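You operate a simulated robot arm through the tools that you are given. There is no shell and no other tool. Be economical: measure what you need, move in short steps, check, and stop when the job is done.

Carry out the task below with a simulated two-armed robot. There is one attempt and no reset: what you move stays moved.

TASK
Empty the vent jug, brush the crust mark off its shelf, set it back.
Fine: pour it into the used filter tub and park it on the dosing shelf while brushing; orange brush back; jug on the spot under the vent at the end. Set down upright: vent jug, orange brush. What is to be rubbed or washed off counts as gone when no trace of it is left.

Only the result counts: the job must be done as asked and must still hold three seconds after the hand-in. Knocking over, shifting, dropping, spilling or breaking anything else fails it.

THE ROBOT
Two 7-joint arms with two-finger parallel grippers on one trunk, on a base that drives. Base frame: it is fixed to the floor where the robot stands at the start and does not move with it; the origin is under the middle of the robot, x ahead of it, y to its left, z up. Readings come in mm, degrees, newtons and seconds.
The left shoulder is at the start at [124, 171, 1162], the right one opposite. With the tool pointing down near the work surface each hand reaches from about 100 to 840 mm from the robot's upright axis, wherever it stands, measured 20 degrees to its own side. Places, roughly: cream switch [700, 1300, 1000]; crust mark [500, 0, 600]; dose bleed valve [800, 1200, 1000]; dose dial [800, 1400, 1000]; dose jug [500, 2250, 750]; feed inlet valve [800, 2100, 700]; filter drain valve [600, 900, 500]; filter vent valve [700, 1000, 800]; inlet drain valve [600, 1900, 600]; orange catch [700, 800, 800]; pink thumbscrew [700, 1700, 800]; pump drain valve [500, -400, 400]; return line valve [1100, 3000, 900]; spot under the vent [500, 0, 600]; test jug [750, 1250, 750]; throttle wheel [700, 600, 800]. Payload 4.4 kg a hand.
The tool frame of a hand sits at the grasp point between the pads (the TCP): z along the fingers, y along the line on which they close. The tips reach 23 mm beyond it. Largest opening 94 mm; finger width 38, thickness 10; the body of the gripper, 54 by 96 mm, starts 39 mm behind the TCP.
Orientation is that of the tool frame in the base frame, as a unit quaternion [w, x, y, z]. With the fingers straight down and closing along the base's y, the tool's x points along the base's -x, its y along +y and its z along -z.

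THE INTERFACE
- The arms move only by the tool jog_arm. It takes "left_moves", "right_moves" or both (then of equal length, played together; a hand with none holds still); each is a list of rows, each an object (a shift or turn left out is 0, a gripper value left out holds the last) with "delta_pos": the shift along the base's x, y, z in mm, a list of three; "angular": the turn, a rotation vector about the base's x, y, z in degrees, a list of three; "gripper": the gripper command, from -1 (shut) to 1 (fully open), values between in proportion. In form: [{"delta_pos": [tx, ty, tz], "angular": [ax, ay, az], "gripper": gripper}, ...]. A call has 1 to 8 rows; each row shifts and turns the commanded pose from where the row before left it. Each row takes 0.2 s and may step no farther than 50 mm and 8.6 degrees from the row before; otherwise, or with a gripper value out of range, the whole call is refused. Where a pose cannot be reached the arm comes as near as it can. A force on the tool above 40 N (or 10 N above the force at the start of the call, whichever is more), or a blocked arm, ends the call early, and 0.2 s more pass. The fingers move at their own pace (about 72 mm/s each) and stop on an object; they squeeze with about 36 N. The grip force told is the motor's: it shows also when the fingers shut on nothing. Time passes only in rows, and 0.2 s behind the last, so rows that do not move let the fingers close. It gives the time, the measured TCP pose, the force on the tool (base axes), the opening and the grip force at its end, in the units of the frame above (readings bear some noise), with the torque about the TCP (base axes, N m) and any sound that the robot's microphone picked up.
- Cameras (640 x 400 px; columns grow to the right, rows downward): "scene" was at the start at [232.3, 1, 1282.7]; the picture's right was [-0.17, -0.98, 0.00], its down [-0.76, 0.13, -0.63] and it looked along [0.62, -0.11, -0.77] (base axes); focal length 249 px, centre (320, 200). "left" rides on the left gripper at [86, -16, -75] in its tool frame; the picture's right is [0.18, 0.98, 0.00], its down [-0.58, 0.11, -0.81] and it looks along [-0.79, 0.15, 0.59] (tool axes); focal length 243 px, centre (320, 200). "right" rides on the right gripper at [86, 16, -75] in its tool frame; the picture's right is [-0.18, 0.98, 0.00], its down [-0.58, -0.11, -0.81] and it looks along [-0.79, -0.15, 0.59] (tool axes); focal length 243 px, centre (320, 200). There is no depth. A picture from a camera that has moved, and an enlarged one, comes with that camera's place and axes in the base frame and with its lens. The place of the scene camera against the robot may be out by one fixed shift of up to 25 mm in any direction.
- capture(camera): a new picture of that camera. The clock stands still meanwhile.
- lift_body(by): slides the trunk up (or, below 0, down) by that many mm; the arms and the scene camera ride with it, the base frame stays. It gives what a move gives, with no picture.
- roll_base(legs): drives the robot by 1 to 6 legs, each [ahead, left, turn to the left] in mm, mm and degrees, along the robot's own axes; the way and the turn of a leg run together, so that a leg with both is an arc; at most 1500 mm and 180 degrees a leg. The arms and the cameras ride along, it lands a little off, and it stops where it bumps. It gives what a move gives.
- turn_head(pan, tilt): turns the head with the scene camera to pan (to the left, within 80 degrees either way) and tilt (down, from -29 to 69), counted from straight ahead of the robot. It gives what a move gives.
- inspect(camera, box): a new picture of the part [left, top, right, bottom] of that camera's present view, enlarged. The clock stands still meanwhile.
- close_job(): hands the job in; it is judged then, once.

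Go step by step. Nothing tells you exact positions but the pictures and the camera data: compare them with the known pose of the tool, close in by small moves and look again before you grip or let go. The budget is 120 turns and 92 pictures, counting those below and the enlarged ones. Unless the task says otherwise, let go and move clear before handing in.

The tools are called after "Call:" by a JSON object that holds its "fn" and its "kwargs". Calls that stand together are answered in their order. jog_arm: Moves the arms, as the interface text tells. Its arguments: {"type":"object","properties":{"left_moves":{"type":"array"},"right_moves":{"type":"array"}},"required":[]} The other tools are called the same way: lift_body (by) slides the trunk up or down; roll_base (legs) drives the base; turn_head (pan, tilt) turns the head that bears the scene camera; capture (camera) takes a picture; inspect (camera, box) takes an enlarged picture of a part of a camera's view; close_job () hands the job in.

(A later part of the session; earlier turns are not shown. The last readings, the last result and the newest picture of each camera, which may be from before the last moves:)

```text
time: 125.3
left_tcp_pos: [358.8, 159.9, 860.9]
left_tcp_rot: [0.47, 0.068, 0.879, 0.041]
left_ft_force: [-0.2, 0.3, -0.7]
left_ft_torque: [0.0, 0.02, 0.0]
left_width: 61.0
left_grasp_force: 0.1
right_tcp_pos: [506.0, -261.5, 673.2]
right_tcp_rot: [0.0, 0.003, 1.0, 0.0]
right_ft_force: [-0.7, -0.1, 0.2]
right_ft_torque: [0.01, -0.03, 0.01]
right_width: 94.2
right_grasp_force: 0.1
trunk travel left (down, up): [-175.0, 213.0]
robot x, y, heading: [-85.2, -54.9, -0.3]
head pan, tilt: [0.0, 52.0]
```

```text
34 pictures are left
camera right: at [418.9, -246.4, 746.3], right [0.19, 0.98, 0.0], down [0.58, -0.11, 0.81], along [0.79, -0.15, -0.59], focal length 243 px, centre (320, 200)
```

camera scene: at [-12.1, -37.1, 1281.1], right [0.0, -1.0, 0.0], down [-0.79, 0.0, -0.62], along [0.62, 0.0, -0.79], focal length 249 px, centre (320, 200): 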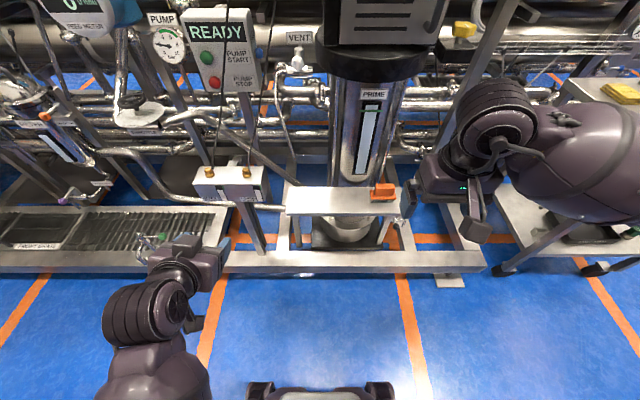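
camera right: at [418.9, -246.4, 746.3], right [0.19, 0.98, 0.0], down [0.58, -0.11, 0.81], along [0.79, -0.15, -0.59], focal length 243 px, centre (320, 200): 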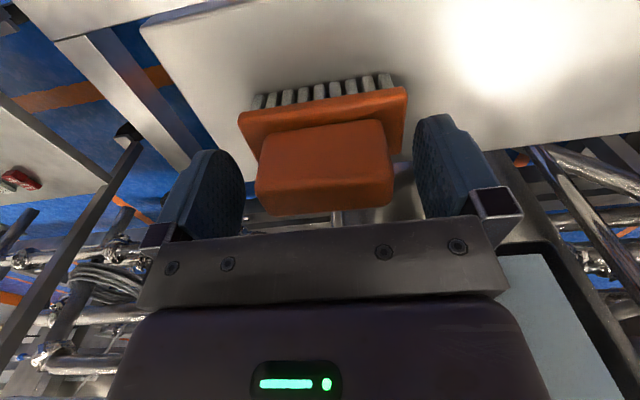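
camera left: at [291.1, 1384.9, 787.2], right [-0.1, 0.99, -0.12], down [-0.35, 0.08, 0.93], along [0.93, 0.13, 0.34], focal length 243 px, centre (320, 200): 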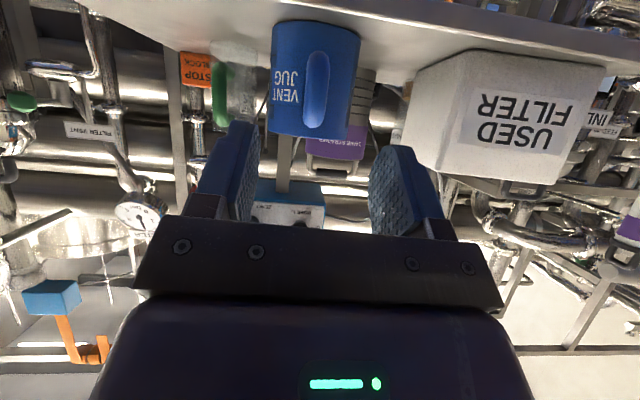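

Call:
{"fn": "jog_arm", "kwargs": {"right_moves": [{"gripper": -1}, {}, {}, {}]}}

Call:
{"fn": "jog_arm", "kwargs": {"right_moves": [{"delta_pos": [0, 0, 5]}, {"delta_pos": [0, 0, 5]}, {"delta_pos": [0, 0, 10]}, {}]}}

Call:
{"fn": "capture", "kwargs": {"camera": "right"}}

```text
time: 126.3
left_tcp_pos: [357.8, 160.9, 861.4]
left_tcp_rot: [0.471, 0.068, 0.879, 0.042]
left_ft_force: [-0.3, -0.3, 0.2]
left_ft_torque: [0.02, -0.02, -0.01]
left_width: 61.2
left_grasp_force: 0.1
right_tcp_pos: [506.3, -261.5, 671.6]
right_tcp_rot: [-0.001, 0.002, 1.0, 0.0]
right_ft_force: [-0.4, 0.0, 0.3]
right_ft_torque: [0.04, -0.01, -0.01]
right_width: 59.7
right_grasp_force: 35.8
trunk travel left (down, up): [-175.0, 213.0]
robot x, y, heading: [-88.4, -49.9, -0.2]
head pan, tilt: [0.0, 52.0]
```

```text
time: 127.3
left_tcp_pos: [359.0, 160.4, 862.3]
left_tcp_rot: [0.47, 0.068, 0.879, 0.041]
left_ft_force: [-0.9, -0.3, 0.0]
left_ft_torque: [0.0, -0.02, 0.0]
left_width: 61.4
left_grasp_force: 0.0
right_tcp_pos: [507.0, -260.3, 692.7]
right_tcp_rot: [0.0, 0.002, 1.0, 0.0]
right_ft_force: [-0.3, 0.0, -1.2]
right_ft_torque: [0.03, 0.0, -0.01]
right_width: 59.6
right_grasp_force: 36.3
trunk travel left (down, up): [-175.0, 213.0]
robot x, y, heading: [-86.4, -51.0, -0.2]
head pan, tilt: [0.0, 52.0]
```

```text
33 pictures are left
camera right: at [418.2, -245.3, 766.2], right [0.19, 0.98, 0.0], down [0.58, -0.11, 0.81], along [0.79, -0.15, -0.59], focal length 243 px, centre (320, 200)
```

right: 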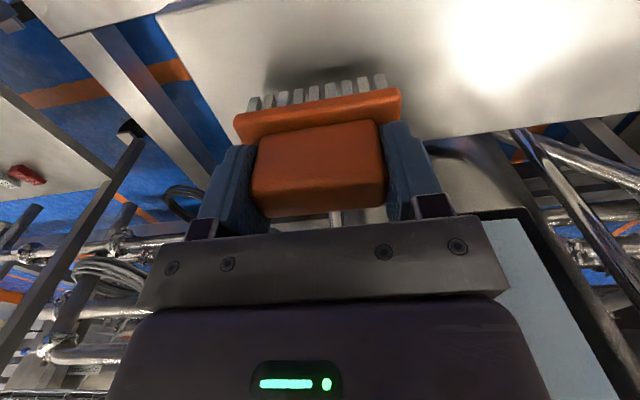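

The brush is held; its home is TCP (506,-261,672). I lift and move toward the mark, stopping short to look at it.

Call:
{"fn": "jog_arm", "kwargs": {"right_moves": [{"delta_pos": [0, 10, 15]}, {"delta_pos": [0, 30, 15]}, {"delta_pos": [0, 40, 0]}, {"delta_pos": [0, 40, 0]}, {"delta_pos": [0, 30, 0]}, {}]}}

Call:
{"fn": "capture", "kwargs": {"camera": "right"}}

Call:
{"fn": "inspect", "kwargs": {"camera": "scene", "box": [270, 205, 366, 265]}}

```text
time: 128.0
left_tcp_pos: [358.7, 159.8, 860.6]
left_tcp_rot: [0.471, 0.069, 0.879, 0.04]
left_ft_force: [0.0, 0.3, -0.5]
left_ft_torque: [0.0, -0.02, -0.01]
left_width: 61.1
left_grasp_force: 0.1
right_tcp_pos: [506.7, -220.4, 721.9]
right_tcp_rot: [-0.003, 0.007, 1.0, -0.007]
right_ft_force: [-5.4, -4.7, 2.6]
right_ft_torque: [0.37, -0.56, -0.07]
right_width: 59.4
right_grasp_force: 35.9
trunk travel left (down, up): [-175.0, 213.0]
robot x, y, heading: [-87.5, -54.3, -0.3]
head pan, tilt: [0.0, 52.0]
stopped in row 3 (right hand): the force on the tool passed its limit at 74 N (the readings are from after the stop); the commanded pose is now the measured one
```

```text
32 pictures are left
camera right: at [418.6, -202.4, 795.9], right [0.2, 0.98, -0.01], down [0.58, -0.11, 0.81], along [0.79, -0.17, -0.59], focal length 243 px, centre (320, 200)
```

right: 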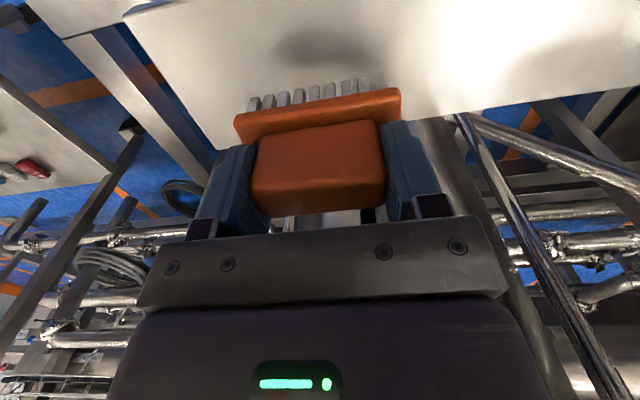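

```text
6.67 times, centred on (318, 235) of scene
camera zoom: at [146.2, -38.5, 1281.0], right [-0.01, -1.0, 0.0], down [-0.79, 0.0, -0.62], along [0.62, 0.0, -0.79], focal length 1658 px, centre (333, -33)
```

zoom: 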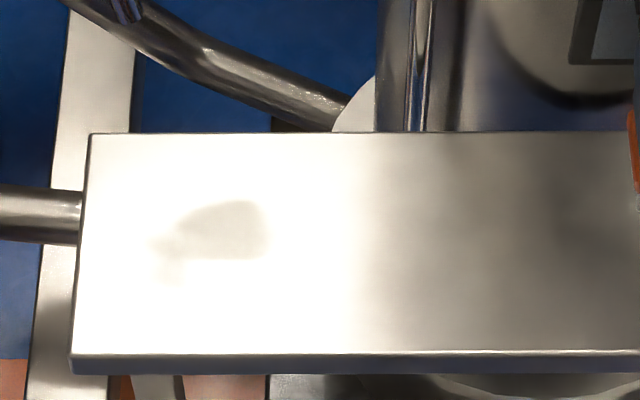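

Something stopped the hand at its +y side: the PRIME column behind the shelf, and the vent tube tip (≈(499,28,795)) would also foul an upright hand at the mark. I'll set the brush back and regrasp it with the hand pitched back 45°.

Call:
{"fn": "jog_arm", "kwargs": {"right_moves": [{"delta_pos": [-3, -20, 0]}, {"delta_pos": [2, -21, 0]}, {"delta_pos": [0, 0, -20], "angular": [0, 0, 0]}, {"delta_pos": [0, 0, -18]}, {}]}}

Call:
{"fn": "capture", "kwargs": {"camera": "right"}}

```text
time: 129.2
left_tcp_pos: [359.2, 160.0, 861.4]
left_tcp_rot: [0.47, 0.069, 0.879, 0.042]
left_ft_force: [-0.1, -0.2, 0.7]
left_ft_torque: [0.0, -0.04, 0.04]
left_width: 61.0
left_grasp_force: 0.0
right_tcp_pos: [505.2, -261.5, 682.7]
right_tcp_rot: [-0.002, 0.006, 1.0, -0.006]
right_ft_force: [-0.1, -0.3, -1.0]
right_ft_torque: [-0.02, 0.01, 0.02]
right_width: 59.4
right_grasp_force: 35.8
trunk travel left (down, up): [-175.0, 213.0]
robot x, y, heading: [-83.2, -50.9, -0.3]
head pan, tilt: [0.0, 52.0]
```

```text
30 pictures are left
camera right: at [418.4, -244.4, 756.6], right [0.2, 0.98, -0.01], down [0.58, -0.11, 0.81], along [0.79, -0.17, -0.59], focal length 243 px, centre (320, 200)
```

right: 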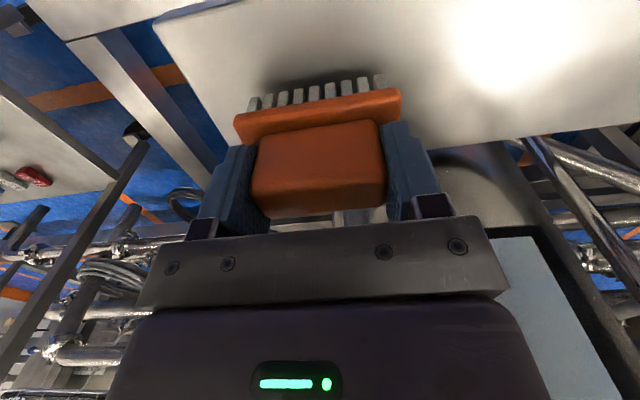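

The brush is unchanged in the grip. I set it down.

Call:
{"fn": "jog_arm", "kwargs": {"right_moves": [{"delta_pos": [0, 0, -5]}, {"delta_pos": [0, 0, -3]}, {"delta_pos": [0, 0, -2]}, {}]}}

```text
time: 130.2
left_tcp_pos: [358.4, 160.4, 861.2]
left_tcp_rot: [0.47, 0.068, 0.879, 0.043]
left_ft_force: [0.6, -0.2, -1.4]
left_ft_torque: [0.01, 0.01, -0.04]
left_width: 60.9
left_grasp_force: 0.0
right_tcp_pos: [505.8, -259.7, 673.9]
right_tcp_rot: [-0.002, 0.007, 1.0, -0.006]
right_ft_force: [-1.2, -0.8, -1.4]
right_ft_torque: [0.01, -0.02, 0.0]
right_width: 59.6
right_grasp_force: 36.1
trunk travel left (down, up): [-175.0, 213.0]
robot x, y, heading: [-84.1, -53.6, -0.4]
head pan, tilt: [0.0, 52.0]
```

Call:
{"fn": "jog_arm", "kwargs": {"right_moves": [{"delta_pos": [0, 0, -1.5]}, {"delta_pos": [0, 0, -1]}, {}]}}

```text
time: 131.0
left_tcp_pos: [357.8, 159.9, 862.5]
left_tcp_rot: [0.471, 0.069, 0.879, 0.041]
left_ft_force: [0.3, 0.5, -0.2]
left_ft_torque: [0.04, -0.03, -0.01]
left_width: 61.0
left_grasp_force: 0.1
right_tcp_pos: [506.3, -260.5, 671.2]
right_tcp_rot: [0.0, 0.007, 1.0, -0.006]
right_ft_force: [-2.6, -0.8, 14.4]
right_ft_torque: [0.59, 0.16, 0.14]
right_width: 59.5
right_grasp_force: 35.9
trunk travel left (down, up): [-175.0, 213.0]
robot x, y, heading: [-85.9, -50.8, -0.3]
head pan, tilt: [0.0, 52.0]
```

Seated. I release, rise, and pitch the hand back 45° in front of the brush.

Call:
{"fn": "jog_arm", "kwargs": {"right_moves": [{"gripper": 0.9}, {}, {}, {"delta_pos": [0, 0, 20]}, {"delta_pos": [0, 0, 25]}, {"delta_pos": [-5, 0, 15]}, {}]}}

Call:
{"fn": "jog_arm", "kwargs": {"right_moves": [{"delta_pos": [-10, 0, 10], "angular": [0.2, -7.5, 0]}, {"delta_pos": [-10, 0, 5], "angular": [0.2, -7.5, 0]}, {"delta_pos": [-10, 0, 0], "angular": [0.2, -7.5, 0]}, {"delta_pos": [-10, 0, -5], "angular": [0.2, -7.5, 0]}, {"delta_pos": [-5, 0, -5], "angular": [0, -7.5, 0]}, {"delta_pos": [-5, 0, -5], "angular": [0, -7.5, 0]}, {}]}}

Call:
{"fn": "capture", "kwargs": {"camera": "right"}}

Call:
{"fn": "inspect", "kwargs": {"camera": "scene", "box": [320, 180, 460, 267]}}

```text
time: 132.6
left_tcp_pos: [358.3, 160.6, 861.8]
left_tcp_rot: [0.47, 0.069, 0.879, 0.041]
left_ft_force: [0.6, 0.1, -0.6]
left_ft_torque: [0.03, -0.03, 0.02]
left_width: 61.2
left_grasp_force: 0.0
right_tcp_pos: [501.0, -259.7, 732.2]
right_tcp_rot: [-0.002, 0.007, 1.0, -0.007]
right_ft_force: [0.4, -0.1, 0.4]
right_ft_torque: [-0.01, 0.01, -0.01]
right_width: 89.4
right_grasp_force: 0.1
trunk travel left (down, up): [-175.0, 213.0]
robot x, y, heading: [-83.0, -54.4, -0.2]
head pan, tilt: [0.0, 52.0]
```

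```text
time: 134.2
left_tcp_pos: [358.7, 160.2, 861.2]
left_tcp_rot: [0.47, 0.069, 0.879, 0.041]
left_ft_force: [-0.6, -0.1, 0.2]
left_ft_torque: [0.01, -0.01, -0.01]
left_width: 60.9
left_grasp_force: 0.0
right_tcp_pos: [461.8, -272.4, 740.9]
right_tcp_rot: [0.287, 0.008, 0.958, 0.002]
right_ft_force: [-0.3, -0.3, 1.6]
right_ft_torque: [0.02, 0.01, -0.05]
right_width: 89.4
right_grasp_force: 0.0
right hand out of reach, approached as far as the arm can: row 5, 6
trunk travel left (down, up): [-175.0, 213.0]
robot x, y, heading: [-85.1, -53.1, -0.5]
head pan, tilt: [0.0, 52.0]
```

```text
29 pictures are left
camera right: at [346.7, -255.6, 755.7], right [0.17, 0.98, 0.11], down [0.04, -0.12, 0.99], along [0.98, -0.16, -0.06], focal length 243 px, centre (320, 200)
```

right: 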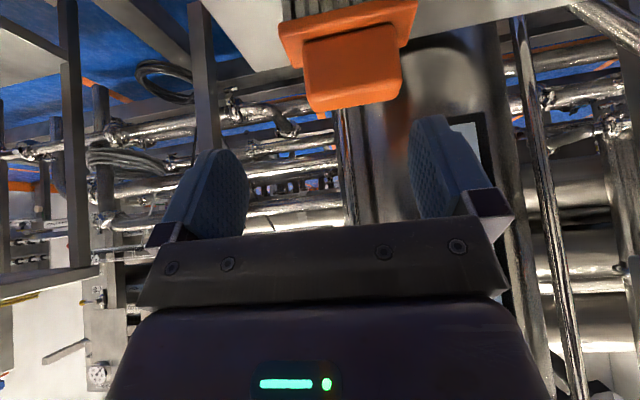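

```text
4.57 times, centred on (390, 224) of scene
camera zoom: at [146.2, -38.4, 1281.0], right [0.0, -1.0, 0.0], down [-0.79, 0.0, -0.62], along [0.62, 0.0, -0.79], focal length 1137 px, centre (0, 93)
```

zoom: 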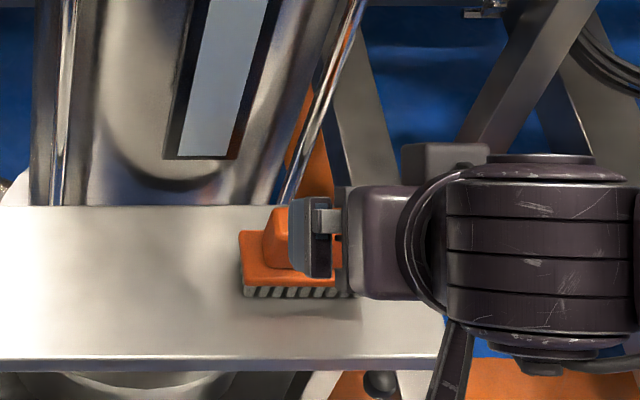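

The pitch stopped at about 33° because the arm is cramped. I back the base up 110 mm and finish the pitch there.

Call:
{"fn": "roll_base", "kwargs": {"legs": [[-110, 0, 0.3]]}}

Call:
{"fn": "jog_arm", "kwargs": {"right_moves": [{"delta_pos": [20, 2, 0]}, {"delta_pos": [30, 2, 0]}, {"delta_pos": [20, 2, 0], "angular": [0, -3, 0]}, {"delta_pos": [0, 2, 0], "angular": [0, -4, 0]}, {"delta_pos": [0, 2, 0], "angular": [0, -4, 0]}, {}]}}

Call:
{"fn": "capture", "kwargs": {"camera": "right"}}

```text
time: 135.4
left_tcp_pos: [248.7, 163.4, 862.1]
left_tcp_rot: [0.47, 0.066, 0.879, 0.044]
left_ft_force: [0.3, 0.0, -0.1]
left_ft_torque: [-0.02, -0.03, -0.05]
left_width: 61.0
left_grasp_force: 0.1
right_tcp_pos: [354.5, -267.9, 740.1]
right_tcp_rot: [0.287, 0.006, 0.958, 0.002]
right_ft_force: [-0.9, -0.1, 1.1]
right_ft_torque: [0.02, 0.03, -0.01]
right_width: 89.2
right_grasp_force: 0.1
trunk travel left (down, up): [-175.0, 213.0]
robot x, y, heading: [-192.8, -51.7, 0.1]
head pan, tilt: [0.0, 52.0]
```

```text
time: 136.8
left_tcp_pos: [248.4, 162.8, 861.5]
left_tcp_rot: [0.471, 0.066, 0.879, 0.043]
left_ft_force: [0.4, -0.7, -0.7]
left_ft_torque: [0.01, 0.01, 0.01]
left_width: 60.8
left_grasp_force: 0.0
right_tcp_pos: [425.0, -262.9, 740.0]
right_tcp_rot: [0.312, 0.006, 0.95, 0.003]
right_ft_force: [0.2, -0.1, 0.2]
right_ft_torque: [0.02, 0.0, 0.02]
right_width: 89.4
right_grasp_force: 0.1
right hand out of reach, approached as far as the arm can: row 4, 5
trunk travel left (down, up): [-175.0, 213.0]
robot x, y, heading: [-193.8, -53.8, 0.0]
head pan, tilt: [0.0, 52.0]
```

```text
27 pictures are left
camera right: at [309.0, -247.1, 749.6], right [0.16, 0.98, 0.12], down [-0.01, -0.12, 0.99], along [0.99, -0.16, -0.01], focal length 243 px, centre (320, 200)
```

right: 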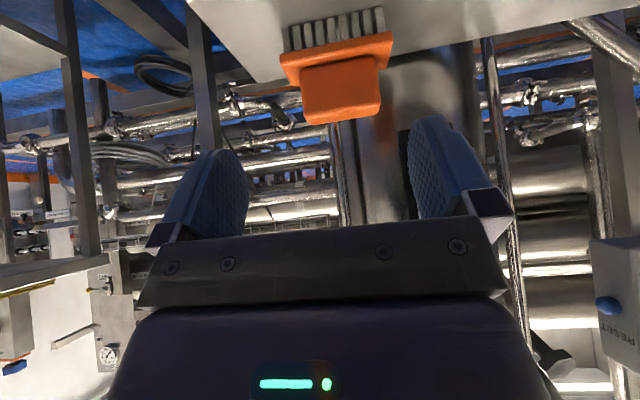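

Pitch is about 36°, which clears the vent tube by my reckoning. I move in onto the brush block again.

Call:
{"fn": "jog_arm", "kwargs": {"right_moves": [{"delta_pos": [20, 1, -14]}, {"delta_pos": [20, 1, -14]}, {"delta_pos": [19, 0, -14]}, {}]}}

Call:
{"fn": "capture", "kwargs": {"camera": "right"}}

```text
time: 137.8
left_tcp_pos: [250.0, 163.4, 861.6]
left_tcp_rot: [0.471, 0.066, 0.879, 0.043]
left_ft_force: [0.5, -0.8, 1.1]
left_ft_torque: [-0.02, 0.03, 0.0]
left_width: 61.0
left_grasp_force: 0.0
right_tcp_pos: [484.1, -258.9, 698.7]
right_tcp_rot: [0.312, 0.006, 0.95, 0.003]
right_ft_force: [0.2, 0.3, -0.2]
right_ft_torque: [0.01, 0.02, -0.03]
right_width: 89.5
right_grasp_force: 0.2
trunk travel left (down, up): [-175.0, 213.0]
robot x, y, heading: [-195.2, -55.4, 0.3]
head pan, tilt: [0.0, 52.0]
```

```text
26 pictures are left
camera right: at [368.7, -243.5, 707.6], right [0.16, 0.98, 0.12], down [-0.01, -0.12, 0.99], along [0.99, -0.16, -0.01], focal length 243 px, centre (320, 200)
```

right: 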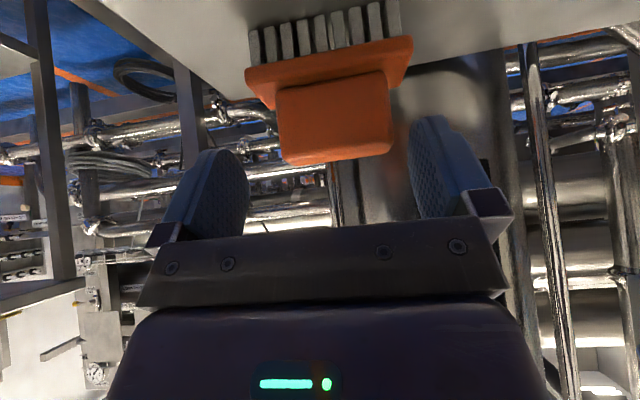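

The brush seems to have shifted about 9 mm toward +y when released. I recentre the hand on y≈-251 and move in, then check before closing.

Call:
{"fn": "jog_arm", "kwargs": {"right_moves": [{"delta_pos": [0, 8, 0]}, {"delta_pos": [9, 0, -9]}, {"delta_pos": [9, 0, -8]}, {}]}}

Call:
{"fn": "capture", "kwargs": {"camera": "right"}}

```text
time: 138.8
left_tcp_pos: [249.1, 163.0, 861.5]
left_tcp_rot: [0.47, 0.066, 0.879, 0.043]
left_ft_force: [0.0, 0.0, 0.6]
left_ft_torque: [-0.01, -0.04, 0.01]
left_width: 61.2
left_grasp_force: 0.2
right_tcp_pos: [501.4, -252.4, 682.7]
right_tcp_rot: [0.311, 0.006, 0.95, 0.003]
right_ft_force: [-0.3, -0.2, -0.4]
right_ft_torque: [0.01, -0.01, 0.01]
right_width: 89.4
right_grasp_force: 0.0
trunk travel left (down, up): [-175.0, 213.0]
robot x, y, heading: [-194.2, -52.8, -0.2]
head pan, tilt: [0.0, 52.0]
```

```text
25 pictures are left
camera right: at [386.6, -237.3, 690.3], right [0.16, 0.98, 0.12], down [-0.01, -0.12, 0.99], along [0.99, -0.16, -0.01], focal length 243 px, centre (320, 200)
```

right: 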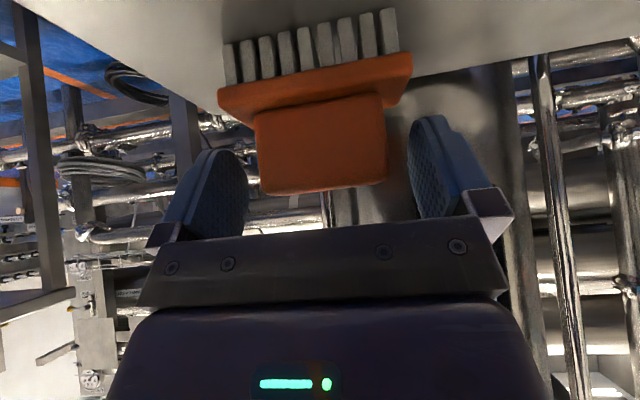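

Centred now. I close and lift.

Call:
{"fn": "jog_arm", "kwargs": {"right_moves": [{"gripper": -1}, {}, {}, {}, {"delta_pos": [0, 0, 3]}, {"delta_pos": [-3, 0, 7]}, {}]}}

Call:
{"fn": "capture", "kwargs": {"camera": "right"}}

```text
time: 140.4
left_tcp_pos: [249.2, 163.6, 861.0]
left_tcp_rot: [0.47, 0.066, 0.879, 0.043]
left_ft_force: [0.1, 0.9, 0.5]
left_ft_torque: [-0.02, 0.0, -0.02]
left_width: 60.6
left_grasp_force: 0.1
right_tcp_pos: [498.5, -252.5, 691.7]
right_tcp_rot: [0.311, 0.005, 0.95, 0.004]
right_ft_force: [0.1, 0.3, -0.8]
right_ft_torque: [0.01, -0.04, 0.0]
right_width: 59.3
right_grasp_force: 35.9
trunk travel left (down, up): [-175.0, 213.0]
robot x, y, heading: [-195.4, -50.7, 0.3]
head pan, tilt: [0.0, 52.0]
```

```text
24 pictures are left
camera right: at [382.6, -237.4, 699.9], right [0.16, 0.98, 0.12], down [-0.01, -0.12, 0.99], along [0.99, -0.16, -0.01], focal length 243 px, centre (320, 200)
```

right: 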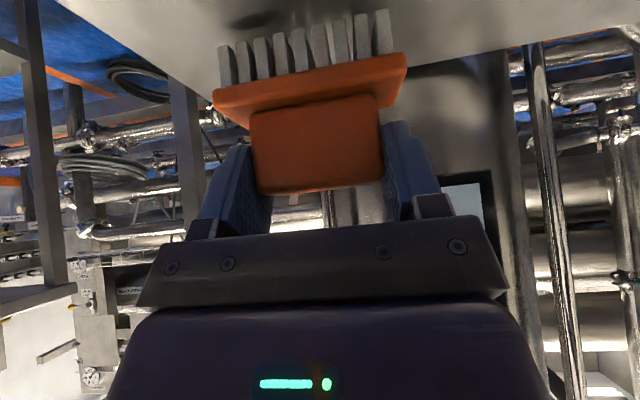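

Held level; contact height is TCP z≈682.7. I carry the brush back, across in front of the column, and stop before the mark.

Call:
{"fn": "jog_arm", "kwargs": {"right_moves": [{"delta_pos": [-20, 0, 20]}, {"delta_pos": [-40, 0, 20]}, {"delta_pos": [-10, 40, 0]}, {"delta_pos": [0, 45, 0]}, {"delta_pos": [0, 45, 0]}, {"delta_pos": [0, 45, 0]}, {"delta_pos": [0, 45, 0]}, {"delta_pos": [0, 40, 0]}]}}

Call:
{"fn": "inspect", "kwargs": {"camera": "scene", "box": [250, 130, 400, 224]}}

Call:
{"fn": "capture", "kwargs": {"camera": "right"}}

```text
time: 142.2
left_tcp_pos: [248.6, 165.0, 862.7]
left_tcp_rot: [0.471, 0.066, 0.879, 0.042]
left_ft_force: [0.2, -0.3, -0.4]
left_ft_torque: [0.01, -0.01, -0.01]
left_width: 61.1
left_grasp_force: 0.0
right_tcp_pos: [426.3, 6.0, 731.0]
right_tcp_rot: [0.313, 0.007, 0.95, 0.002]
right_ft_force: [-0.2, -0.2, -1.6]
right_ft_torque: [-0.03, 0.02, 0.02]
right_width: 59.1
right_grasp_force: 36.1
trunk travel left (down, up): [-175.0, 213.0]
robot x, y, heading: [-195.5, -51.0, 0.3]
head pan, tilt: [0.0, 52.0]
```

```text
4.26 times, centred on (325, 177) of scene
camera zoom: at [37.7, -36.2, 1281.1], right [0.0, -1.0, 0.0], down [-0.79, 0.0, -0.62], along [0.62, 0.0, -0.79], focal length 1058 px, centre (299, 298)
```

zoom: 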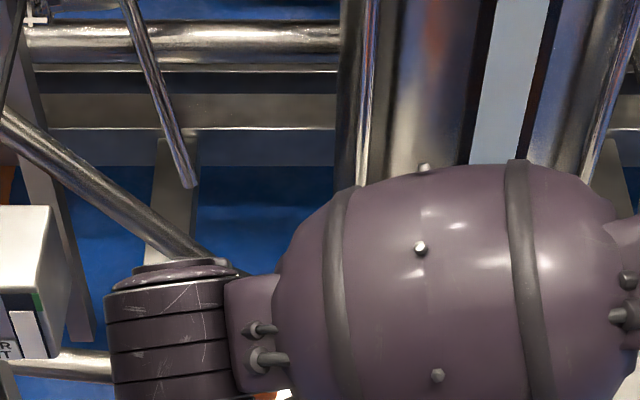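

```text
22 pictures are left
camera right: at [311.3, 22.0, 739.4], right [0.16, 0.98, 0.12], down [-0.01, -0.12, 0.99], along [0.99, -0.16, -0.01], focal length 243 px, centre (320, 200)
```

right: 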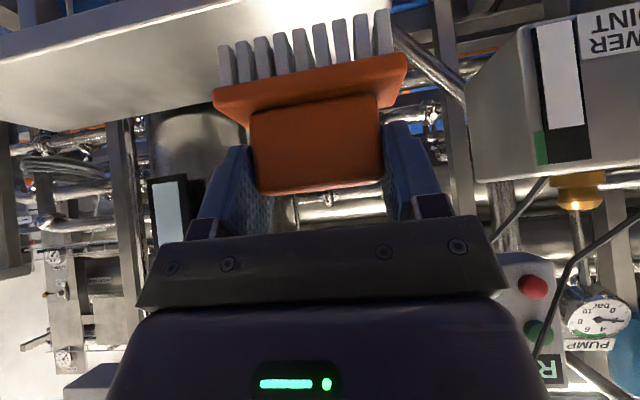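

The forearm should stay clear of the column as I go forward 76 mm. I move over the mark at a height of about 15 mm above contact.

Call:
{"fn": "jog_arm", "kwargs": {"right_moves": [{"delta_pos": [20, 2, -5]}, {"delta_pos": [20, 0, -10]}, {"delta_pos": [20, 0, -10]}, {"delta_pos": [16, 0, -7]}, {}]}}

Call:
{"fn": "capture", "kwargs": {"camera": "right"}}

Call:
{"fn": "inspect", "kwargs": {"camera": "scene", "box": [250, 110, 400, 224]}}

```text
time: 143.4
left_tcp_pos: [249.3, 164.8, 860.7]
left_tcp_rot: [0.471, 0.066, 0.879, 0.043]
left_ft_force: [-0.5, 0.6, 0.0]
left_ft_torque: [0.0, 0.01, 0.01]
left_width: 61.3
left_grasp_force: 0.1
right_tcp_pos: [504.4, 8.3, 701.8]
right_tcp_rot: [0.312, 0.005, 0.95, 0.004]
right_ft_force: [-0.9, 0.3, -1.4]
right_ft_torque: [0.0, -0.02, -0.03]
right_width: 59.2
right_grasp_force: 36.5
trunk travel left (down, up): [-175.0, 213.0]
robot x, y, heading: [-195.1, -50.9, 0.1]
head pan, tilt: [0.0, 52.0]
```

```text
21 pictures are left
camera right: at [389.3, 24.8, 709.4], right [0.16, 0.98, 0.12], down [-0.01, -0.12, 0.99], along [0.99, -0.16, -0.01], focal length 243 px, centre (320, 200)
```

right: 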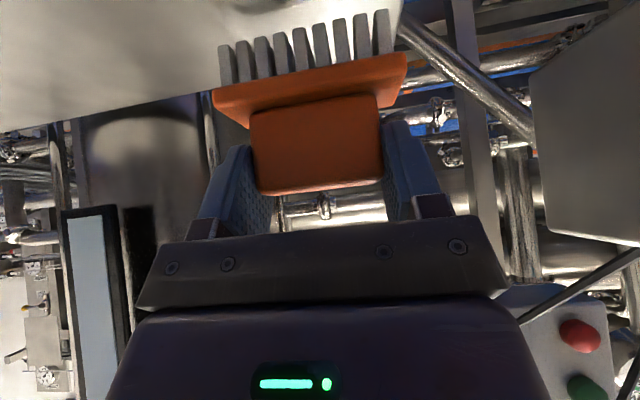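

```text
3.51 times, centred on (325, 167) of scene
camera zoom: at [37.8, -36.9, 1281.0], right [0.0, -1.0, 0.0], down [-0.79, 0.0, -0.62], along [0.62, 0.0, -0.79], focal length 873 px, centre (302, 316)
```

zoom: 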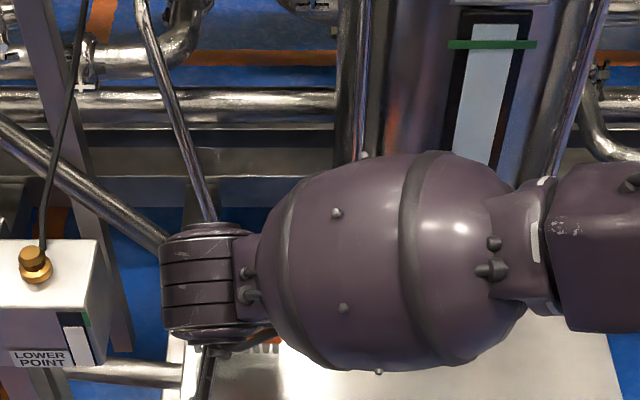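

The wrist is well in front of the vent tube. I lower the brush onto the mark.

Call:
{"fn": "jog_arm", "kwargs": {"right_moves": [{"delta_pos": [0, 0, -8]}, {"delta_pos": [0, 0, -7]}, {"delta_pos": [0, 0, -3]}, {"delta_pos": [0, 0, -1.5]}, {}]}}

```text
time: 144.6
left_tcp_pos: [248.4, 163.5, 860.3]
left_tcp_rot: [0.47, 0.065, 0.879, 0.044]
left_ft_force: [-0.3, 0.7, 0.0]
left_ft_torque: [0.01, 0.01, 0.03]
left_width: 61.3
left_grasp_force: 0.1
right_tcp_pos: [504.8, 7.6, 681.9]
right_tcp_rot: [0.312, 0.006, 0.95, 0.003]
right_ft_force: [0.0, -1.4, 3.0]
right_ft_torque: [-0.28, -0.01, 0.0]
right_width: 59.4
right_grasp_force: 36.4
trunk travel left (down, up): [-175.0, 213.0]
robot x, y, heading: [-192.0, -52.2, -0.0]
head pan, tilt: [0.0, 52.0]
```

Contact (3 N). I press a touch more and stroke over the mark.

Call:
{"fn": "jog_arm", "kwargs": {"right_moves": [{"delta_pos": [0, 0, -0.7]}, {"delta_pos": [-20, 0, 0]}, {"delta_pos": [20, 0, 0]}, {"delta_pos": [18, 0, 0]}, {"delta_pos": [-18, 0, 0]}, {"delta_pos": [-20, 0, 0]}, {"delta_pos": [20, 0, 0]}, {"delta_pos": [18, 0, 0]}]}}

Call:
{"fn": "jog_arm", "kwargs": {"right_moves": [{"delta_pos": [0, 15, 0]}, {"delta_pos": [-18, 0, 0]}, {"delta_pos": [-20, 0, 0]}, {"delta_pos": [20, 0, 0]}, {"delta_pos": [18, 0, 0]}, {"delta_pos": [0, -30, 0]}, {"delta_pos": [-18, 0, 0]}, {"delta_pos": [-20, 0, 0]}]}}

Call:
{"fn": "jog_arm", "kwargs": {"right_moves": [{"delta_pos": [20, 0, 0]}, {"delta_pos": [18, 0, 0]}, {"delta_pos": [-18, 15, 0]}, {"delta_pos": [0, 20, 0]}, {"delta_pos": [0, -40, 0]}, {"delta_pos": [0, 20, 0]}, {}]}}

```text
time: 146.4
left_tcp_pos: [247.0, 163.4, 863.7]
left_tcp_rot: [0.471, 0.067, 0.879, 0.043]
left_ft_force: [0.9, -0.8, -1.1]
left_ft_torque: [-0.01, -0.01, 0.0]
left_width: 60.9
left_grasp_force: 0.1
right_tcp_pos: [519.9, 11.2, 680.7]
right_tcp_rot: [0.313, 0.006, 0.95, 0.004]
right_ft_force: [-6.9, 0.8, 22.6]
right_ft_torque: [-0.3, 0.42, -0.18]
right_width: 59.2
right_grasp_force: 36.0
trunk travel left (down, up): [-175.0, 213.0]
robot x, y, heading: [-194.2, -48.8, 0.2]
head pan, tilt: [0.0, 52.0]
```

```text
time: 148.2
left_tcp_pos: [248.9, 163.7, 861.9]
left_tcp_rot: [0.471, 0.066, 0.879, 0.043]
left_ft_force: [0.6, 0.4, 0.1]
left_ft_torque: [0.0, -0.01, 0.01]
left_width: 60.9
left_grasp_force: 0.1
right_tcp_pos: [487.7, -5.9, 681.5]
right_tcp_rot: [0.313, 0.006, 0.95, 0.002]
right_ft_force: [6.2, -2.3, 23.2]
right_ft_torque: [-0.45, -0.57, 0.1]
right_width: 59.3
right_grasp_force: 36.2
trunk travel left (down, up): [-175.0, 213.0]
robot x, y, heading: [-195.7, -51.3, 0.3]
head pan, tilt: [0.0, 52.0]
```

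```text
time: 149.8
left_tcp_pos: [248.0, 163.3, 862.0]
left_tcp_rot: [0.47, 0.066, 0.879, 0.044]
left_ft_force: [-0.4, 1.1, 0.0]
left_ft_torque: [0.01, -0.02, -0.02]
left_width: 61.1
left_grasp_force: 0.0
right_tcp_pos: [505.0, 9.1, 679.4]
right_tcp_rot: [0.312, 0.006, 0.95, 0.003]
right_ft_force: [1.0, -6.2, 21.0]
right_ft_torque: [-0.37, -0.32, 0.04]
right_width: 59.4
right_grasp_force: 36.5
trunk travel left (down, up): [-175.0, 213.0]
robot x, y, heading: [-196.6, -51.6, 0.1]
head pan, tilt: [0.0, 52.0]
```

Good pressure held throughout. I lift, draw back and move aside to inspect the shelf.

Call:
{"fn": "jog_arm", "kwargs": {"right_moves": [{"delta_pos": [0, 0, 20]}, {"delta_pos": [-30, 0, 20]}, {"delta_pos": [-40, 0, 10]}, {"delta_pos": [-10, -45, 0]}, {"delta_pos": [0, -48, 0]}, {"delta_pos": [0, -48, 0]}, {"delta_pos": [0, -48, 0]}, {"delta_pos": [0, -48, 0]}]}}

Call:
{"fn": "inspect", "kwargs": {"camera": "scene", "box": [280, 170, 360, 220]}}

```text
time: 151.6
left_tcp_pos: [249.7, 162.2, 861.5]
left_tcp_rot: [0.471, 0.065, 0.879, 0.044]
left_ft_force: [-0.1, 0.0, -0.6]
left_ft_torque: [0.02, 0.0, 0.02]
left_width: 61.2
left_grasp_force: 0.0
right_tcp_pos: [425.7, -232.0, 729.6]
right_tcp_rot: [0.312, 0.005, 0.95, 0.004]
right_ft_force: [0.6, -0.1, -1.4]
right_ft_torque: [-0.01, 0.03, 0.0]
right_width: 59.2
right_grasp_force: 35.9
trunk travel left (down, up): [-175.0, 213.0]
robot x, y, heading: [-191.8, -48.2, 0.1]
head pan, tilt: [0.0, 52.0]
```

```text
8.00 times, centred on (320, 195) of scene
camera zoom: at [37.5, -37.6, 1281.1], right [0.0, -1.0, 0.0], down [-0.79, 0.0, -0.62], along [0.62, 0.0, -0.79], focal length 1990 px, centre (320, 240)
```

zoom: 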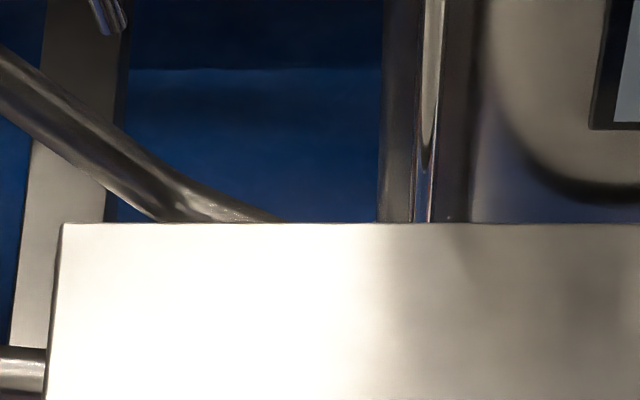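

The marked area looks clean; I check the full shelf end once more, slightly lower.

Call:
{"fn": "inspect", "kwargs": {"camera": "scene", "box": [280, 192, 336, 227]}}

```text
11.43 times, centred on (308, 210) of scene
camera zoom: at [37.5, -37.6, 1281.1], right [0.0, -1.0, 0.0], down [-0.79, 0.0, -0.62], along [0.62, 0.0, -0.79], focal length 2843 px, centre (457, 91)
```

zoom: 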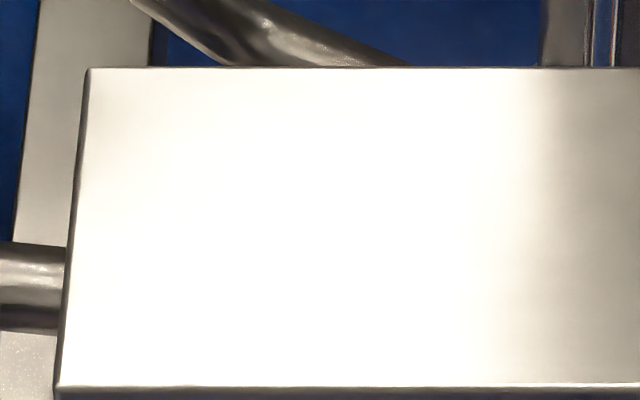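

The mark is gone. I return the brush to its original place, aiming for TCP (501.5,-261).

Call:
{"fn": "jog_arm", "kwargs": {"right_moves": [{"delta_pos": [0, -29, 0]}, {"delta_pos": [25, 0, -5]}, {"delta_pos": [25, 0, -10]}, {"delta_pos": [26, 0, -15]}, {"delta_pos": [0, 0, -10]}, {}]}}

Call:
{"fn": "jog_arm", "kwargs": {"right_moves": [{"delta_pos": [0, 0, -3]}, {"delta_pos": [0, 0, -2]}, {"delta_pos": [0, 0, -1.5]}, {}]}}

```text
time: 153.0
left_tcp_pos: [248.2, 162.5, 862.4]
left_tcp_rot: [0.471, 0.065, 0.879, 0.044]
left_ft_force: [0.7, 0.1, 0.1]
left_ft_torque: [-0.03, 0.03, 0.03]
left_width: 61.0
left_grasp_force: 0.1
right_tcp_pos: [500.6, -258.2, 688.6]
right_tcp_rot: [0.311, 0.005, 0.95, 0.003]
right_ft_force: [-0.7, 0.2, -0.8]
right_ft_torque: [-0.03, -0.02, -0.01]
right_width: 59.4
right_grasp_force: 35.9
trunk travel left (down, up): [-175.0, 213.0]
robot x, y, heading: [-194.7, -55.7, 0.2]
head pan, tilt: [0.0, 52.0]
```

```text
time: 154.0
left_tcp_pos: [249.2, 163.6, 862.2]
left_tcp_rot: [0.471, 0.065, 0.879, 0.044]
left_ft_force: [-0.3, -1.0, 0.6]
left_ft_torque: [-0.02, -0.01, 0.01]
left_width: 61.4
left_grasp_force: 0.1
right_tcp_pos: [500.0, -256.6, 683.0]
right_tcp_rot: [0.312, 0.006, 0.95, 0.003]
right_ft_force: [-0.3, 0.1, -0.8]
right_ft_torque: [0.01, -0.03, 0.02]
right_width: 59.2
right_grasp_force: 35.9
trunk travel left (down, up): [-175.0, 213.0]
robot x, y, heading: [-195.6, -50.4, 0.4]
head pan, tilt: [0.0, 52.0]
```

Call:
{"fn": "jog_arm", "kwargs": {"right_moves": [{"delta_pos": [1, -4, 0]}, {"delta_pos": [0, 0, -1]}, {"delta_pos": [0, 0, -0.5]}, {}]}}

```text
time: 155.0
left_tcp_pos: [249.1, 163.4, 862.4]
left_tcp_rot: [0.469, 0.065, 0.879, 0.044]
left_ft_force: [0.4, -0.1, -0.8]
left_ft_torque: [-0.03, 0.02, 0.0]
left_width: 61.2
left_grasp_force: 0.0
right_tcp_pos: [501.3, -260.9, 681.3]
right_tcp_rot: [0.311, 0.006, 0.95, 0.003]
right_ft_force: [0.5, -0.4, -0.4]
right_ft_torque: [0.04, -0.03, 0.01]
right_width: 59.0
right_grasp_force: 36.1
trunk travel left (down, up): [-175.0, 213.0]
robot x, y, heading: [-191.4, -51.5, 0.1]
head pan, tilt: [0.0, 52.0]
```

Call:
{"fn": "jog_arm", "kwargs": {"right_moves": [{"delta_pos": [0, 0, -0.8]}, {"delta_pos": [0, 0, -0.6]}, {}]}}

```text
time: 155.8
left_tcp_pos: [249.1, 163.6, 862.8]
left_tcp_rot: [0.47, 0.065, 0.879, 0.044]
left_ft_force: [-1.1, 0.4, 0.5]
left_ft_torque: [-0.01, 0.01, 0.01]
left_width: 61.2
left_grasp_force: 0.0
right_tcp_pos: [501.0, -261.6, 681.9]
right_tcp_rot: [0.311, 0.006, 0.95, 0.004]
right_ft_force: [-0.3, 0.6, 1.2]
right_ft_torque: [-0.08, -0.04, -0.01]
right_width: 59.4
right_grasp_force: 35.3
trunk travel left (down, up): [-175.0, 213.0]
robot x, y, heading: [-194.1, -52.6, 0.1]
head pan, tilt: [0.0, 52.0]
```

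Just touching. I release and back out along the finger axis, then look.

Call:
{"fn": "jog_arm", "kwargs": {"right_moves": [{"delta_pos": [0, 0, -0.3], "gripper": 0.85}, {}, {}, {"delta_pos": [-10, 0, 14]}, {"delta_pos": [-20, 0, 25]}, {"delta_pos": [-25, 0, 30]}, {"delta_pos": [-25, 0, 30]}, {}]}}

Call:
{"fn": "inspect", "kwargs": {"camera": "scene", "box": [270, 140, 430, 240]}}

Call:
{"fn": "capture", "kwargs": {"camera": "right"}}

```text
time: 157.6
left_tcp_pos: [249.3, 163.3, 861.2]
left_tcp_rot: [0.471, 0.067, 0.879, 0.042]
left_ft_force: [0.1, 0.6, 0.0]
left_ft_torque: [0.03, 0.02, 0.01]
left_width: 60.8
left_grasp_force: 0.1
right_tcp_pos: [421.9, -264.0, 777.3]
right_tcp_rot: [0.312, 0.006, 0.95, 0.004]
right_ft_force: [0.0, 0.1, 0.9]
right_ft_torque: [-0.02, -0.05, 0.02]
right_width: 87.1
right_grasp_force: 0.0
trunk travel left (down, up): [-175.0, 213.0]
robot x, y, heading: [-197.4, -52.4, 0.3]
head pan, tilt: [0.0, 52.0]
```

```text
4.00 times, centred on (350, 190) of scene
camera zoom: at [38.0, -36.8, 1280.9], right [0.0, -1.0, 0.0], down [-0.79, 0.0, -0.62], along [0.62, 0.0, -0.79], focal length 995 px, centre (200, 240)
```

zoom: 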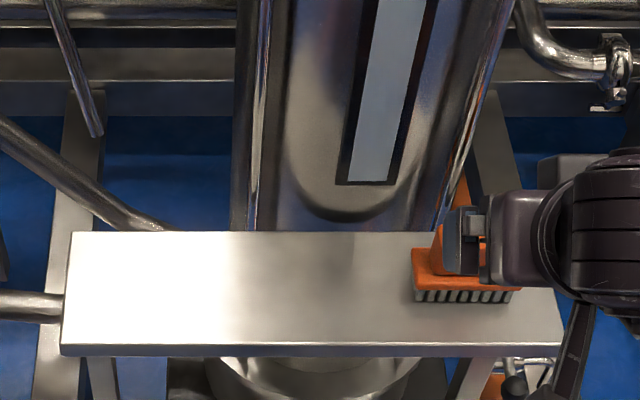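

```text
16 pictures are left
camera right: at [306.8, -248.3, 786.7], right [0.16, 0.98, 0.12], down [-0.01, -0.12, 0.99], along [0.99, -0.16, -0.01], focal length 243 px, centre (320, 200)
```

right: 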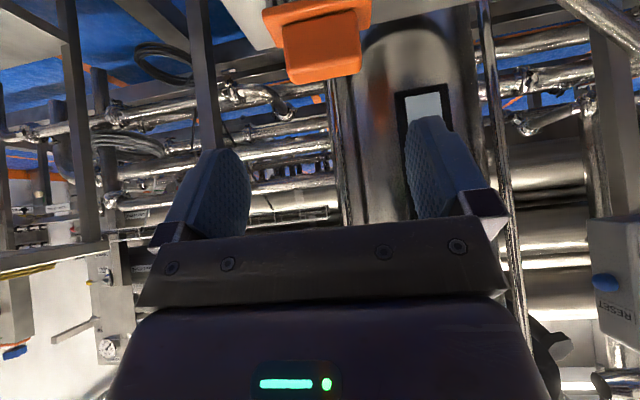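

The brush stands back in place and the shelf is clean. I raise the right hand out of the way and drive back to the jug.

Call:
{"fn": "roll_base", "kwargs": {"legs": [[-60, 0, 0]]}}

Call:
{"fn": "jog_arm", "kwargs": {"right_moves": [{"delta_pos": [0, 0, 40], "angular": [0, 5, 0]}, {"delta_pos": [-10, 0, 40], "angular": [0, 5, 0]}, {"delta_pos": [-20, 0, 40], "angular": [0, 5, 0]}, {"delta_pos": [-20, 5, 40], "angular": [0, 6, 0]}, {"delta_pos": [-20, 5, 10], "angular": [0, 6, 0]}, {"angular": [0, 6, 0]}, {}]}}

Call:
{"fn": "roll_base", "kwargs": {"legs": [[0, 620, 0], [0, 620, 0]]}}

```text
time: 158.6
left_tcp_pos: [188.4, 162.8, 860.7]
left_tcp_rot: [0.471, 0.066, 0.879, 0.044]
left_ft_force: [0.1, -1.1, -0.2]
left_ft_torque: [-0.01, -0.03, -0.03]
left_width: 60.9
left_grasp_force: 0.1
right_tcp_pos: [362.0, -262.7, 778.8]
right_tcp_rot: [0.312, 0.005, 0.95, 0.004]
right_ft_force: [-0.8, -0.3, 0.2]
right_ft_torque: [0.03, 0.02, 0.03]
right_width: 86.9
right_grasp_force: 0.0
trunk travel left (down, up): [-175.0, 213.0]
robot x, y, heading: [-256.5, -52.5, 0.1]
head pan, tilt: [0.0, 52.0]
```

```text
time: 160.2
left_tcp_pos: [188.2, 164.1, 861.1]
left_tcp_rot: [0.47, 0.066, 0.879, 0.043]
left_ft_force: [-0.5, 0.0, -0.2]
left_ft_torque: [0.03, 0.01, 0.02]
left_width: 61.0
left_grasp_force: 0.0
right_tcp_pos: [292.6, -252.6, 948.0]
right_tcp_rot: [0.028, 0.007, 1.0, 0.002]
right_ft_force: [0.2, -0.1, -0.4]
right_ft_torque: [0.03, -0.03, 0.01]
right_width: 87.1
right_grasp_force: 0.1
trunk travel left (down, up): [-175.0, 213.0]
robot x, y, heading: [-253.8, -52.4, 0.0]
head pan, tilt: [0.0, 52.0]
```

```text
time: 171.6
left_tcp_pos: [180.8, 1404.6, 861.6]
left_tcp_rot: [0.47, 0.064, 0.879, 0.045]
left_ft_force: [-0.3, -0.8, 0.3]
left_ft_torque: [-0.02, 0.02, -0.02]
left_width: 61.5
left_grasp_force: 0.2
right_tcp_pos: [286.2, 988.2, 946.5]
right_tcp_rot: [0.03, 0.004, 1.0, 0.002]
right_ft_force: [-0.7, -1.1, 0.0]
right_ft_torque: [-0.01, 0.03, 0.0]
right_width: 87.0
right_grasp_force: 0.0
trunk travel left (down, up): [-175.0, 213.0]
robot x, y, heading: [-263.2, 1186.8, 0.3]
head pan, tilt: [0.0, 52.0]
```

I drive forward and extend the left hand to the pre-grasp in front of the jug, correcting its small tilt.

Call:
{"fn": "roll_base", "kwargs": {"legs": [[135, 0, 0]]}}

Call:
{"fn": "jog_arm", "kwargs": {"left_moves": [{"delta_pos": [25, 0, -5], "angular": [-2, 0, 1.3]}, {"delta_pos": [25, -1, -10], "angular": [-2, 0, 1.3]}, {"delta_pos": [20, -2, -15], "angular": [-1.8, 0, 1.2]}, {"delta_pos": [0, -2, -10]}, {}]}}

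Call:
{"fn": "capture", "kwargs": {"camera": "left"}}

```text
time: 172.9
left_tcp_pos: [316.0, 1408.2, 861.4]
left_tcp_rot: [0.469, 0.062, 0.88, 0.046]
left_ft_force: [0.4, -0.7, 0.4]
left_ft_torque: [0.01, 0.01, -0.04]
left_width: 61.3
left_grasp_force: 0.1
right_tcp_pos: [423.9, 991.3, 946.4]
right_tcp_rot: [0.028, 0.002, 1.0, 0.002]
right_ft_force: [0.0, 0.6, -0.6]
right_ft_torque: [-0.01, 0.01, 0.02]
right_width: 87.2
right_grasp_force: 0.2
trunk travel left (down, up): [-175.0, 213.0]
robot x, y, heading: [-127.1, 1186.3, 0.6]
head pan, tilt: [0.0, 52.0]
```

```text
time: 174.1
left_tcp_pos: [383.9, 1403.8, 820.6]
left_tcp_rot: [0.471, 0.009, 0.882, 0.016]
left_ft_force: [0.6, 0.5, 0.9]
left_ft_torque: [0.03, 0.04, -0.02]
left_width: 61.1
left_grasp_force: 0.0
right_tcp_pos: [423.2, 992.7, 947.0]
right_tcp_rot: [0.028, 0.001, 1.0, 0.002]
right_ft_force: [0.2, -0.2, 0.0]
right_ft_torque: [0.0, -0.02, -0.01]
right_width: 87.0
right_grasp_force: 0.1
trunk travel left (down, up): [-175.0, 213.0]
robot x, y, heading: [-126.4, 1191.3, 0.3]
head pan, tilt: [0.0, 52.0]
```

```text
15 pictures are left
camera left: at [274.7, 1388.6, 788.8], right [-0.1, 0.99, -0.12], down [-0.35, 0.07, 0.94], along [0.93, 0.14, 0.33], focal length 243 px, centre (320, 200)
```

left: 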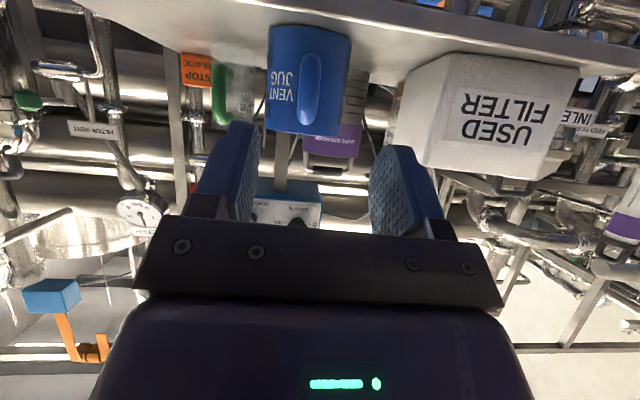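

The jug is where I left it. I approach the recorded grasp pose.

Call:
{"fn": "jog_arm", "kwargs": {"left_moves": [{"delta_pos": [28, -4, -13]}, {"delta_pos": [28, 0, -13]}, {"delta_pos": [25, 0, -12]}, {}]}}

Call:
{"fn": "capture", "kwargs": {"camera": "left"}}

```text
time: 175.1
left_tcp_pos: [464.7, 1402.4, 784.0]
left_tcp_rot: [0.471, 0.009, 0.882, 0.017]
left_ft_force: [-0.4, 0.7, 0.3]
left_ft_torque: [0.0, 0.0, -0.03]
left_width: 61.1
left_grasp_force: 0.0
right_tcp_pos: [423.3, 992.2, 947.3]
right_tcp_rot: [0.028, 0.002, 1.0, 0.002]
right_ft_force: [0.2, 0.1, -0.2]
right_ft_torque: [0.01, 0.01, -0.03]
right_width: 86.9
right_grasp_force: 0.1
trunk travel left (down, up): [-175.0, 213.0]
robot x, y, heading: [-127.2, 1189.4, 0.7]
head pan, tilt: [0.0, 52.0]
```

```text
14 pictures are left
camera left: at [355.8, 1386.2, 752.6], right [-0.1, 0.99, -0.12], down [-0.35, 0.07, 0.94], along [0.93, 0.14, 0.34], focal length 243 px, centre (320, 200)
```

left: 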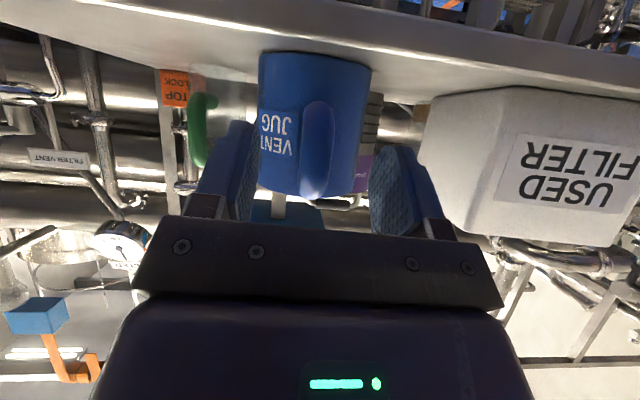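

Call:
{"fn": "jog_arm", "kwargs": {"left_moves": [{"delta_pos": [12, -2, -7]}, {"delta_pos": [13, 0, -7]}, {}]}}

Call:
{"fn": "jog_arm", "kwargs": {"left_moves": [{"gripper": -1}, {}, {}, {}, {}]}}

Call:
{"fn": "jog_arm", "kwargs": {"left_moves": [{"delta_pos": [0, 0, 4]}, {"delta_pos": [0, 0, 6]}, {"delta_pos": [0, 0, 10]}, {}]}}

Call:
{"fn": "capture", "kwargs": {"camera": "left"}}

```text
time: 175.9
left_tcp_pos: [491.2, 1398.0, 769.4]
left_tcp_rot: [0.472, 0.009, 0.882, 0.016]
left_ft_force: [0.7, -0.8, -0.4]
left_ft_torque: [-0.02, -0.02, 0.0]
left_width: 60.9
left_grasp_force: 0.0
right_tcp_pos: [424.0, 990.8, 946.4]
right_tcp_rot: [0.029, 0.001, 1.0, 0.002]
right_ft_force: [0.3, 0.1, -0.5]
right_ft_torque: [0.0, 0.0, -0.02]
right_width: 87.0
right_grasp_force: 0.0
trunk travel left (down, up): [-175.0, 213.0]
robot x, y, heading: [-125.5, 1186.8, 0.5]
head pan, tilt: [0.0, 52.0]
```

```text
time: 177.1
left_tcp_pos: [490.8, 1398.0, 768.6]
left_tcp_rot: [0.472, 0.01, 0.882, 0.015]
left_ft_force: [0.3, 0.5, 1.5]
left_ft_torque: [-0.07, -0.08, 0.03]
left_width: 15.7
left_grasp_force: 36.0
right_tcp_pos: [422.8, 991.1, 946.7]
right_tcp_rot: [0.029, 0.002, 1.0, 0.002]
right_ft_force: [-0.2, -0.4, 0.3]
right_ft_torque: [-0.01, -0.01, -0.01]
right_width: 86.9
right_grasp_force: 0.2
trunk travel left (down, up): [-175.0, 213.0]
robot x, y, heading: [-123.9, 1190.5, 0.4]
head pan, tilt: [0.0, 52.0]
```

```text
time: 178.1
left_tcp_pos: [490.9, 1396.0, 788.0]
left_tcp_rot: [0.471, 0.009, 0.882, 0.016]
left_ft_force: [-0.3, -0.2, -1.0]
left_ft_torque: [0.03, 0.07, 0.0]
left_width: 15.4
left_grasp_force: 35.9
right_tcp_pos: [423.8, 991.8, 946.6]
right_tcp_rot: [0.029, 0.003, 1.0, 0.001]
right_ft_force: [1.5, 1.0, 0.6]
right_ft_torque: [0.02, 0.01, 0.01]
right_width: 87.0
right_grasp_force: 0.1
trunk travel left (down, up): [-175.0, 213.0]
robot x, y, heading: [-127.0, 1190.5, 0.4]
head pan, tilt: [0.0, 52.0]
```

```text
13 pictures are left
camera left: at [381.2, 1380.9, 757.1], right [-0.1, 0.99, -0.12], down [-0.35, 0.07, 0.94], along [0.93, 0.14, 0.33], focal length 243 px, centre (320, 200)
```

left: 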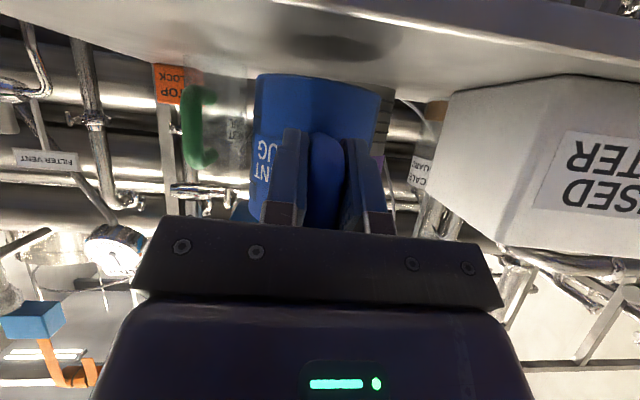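

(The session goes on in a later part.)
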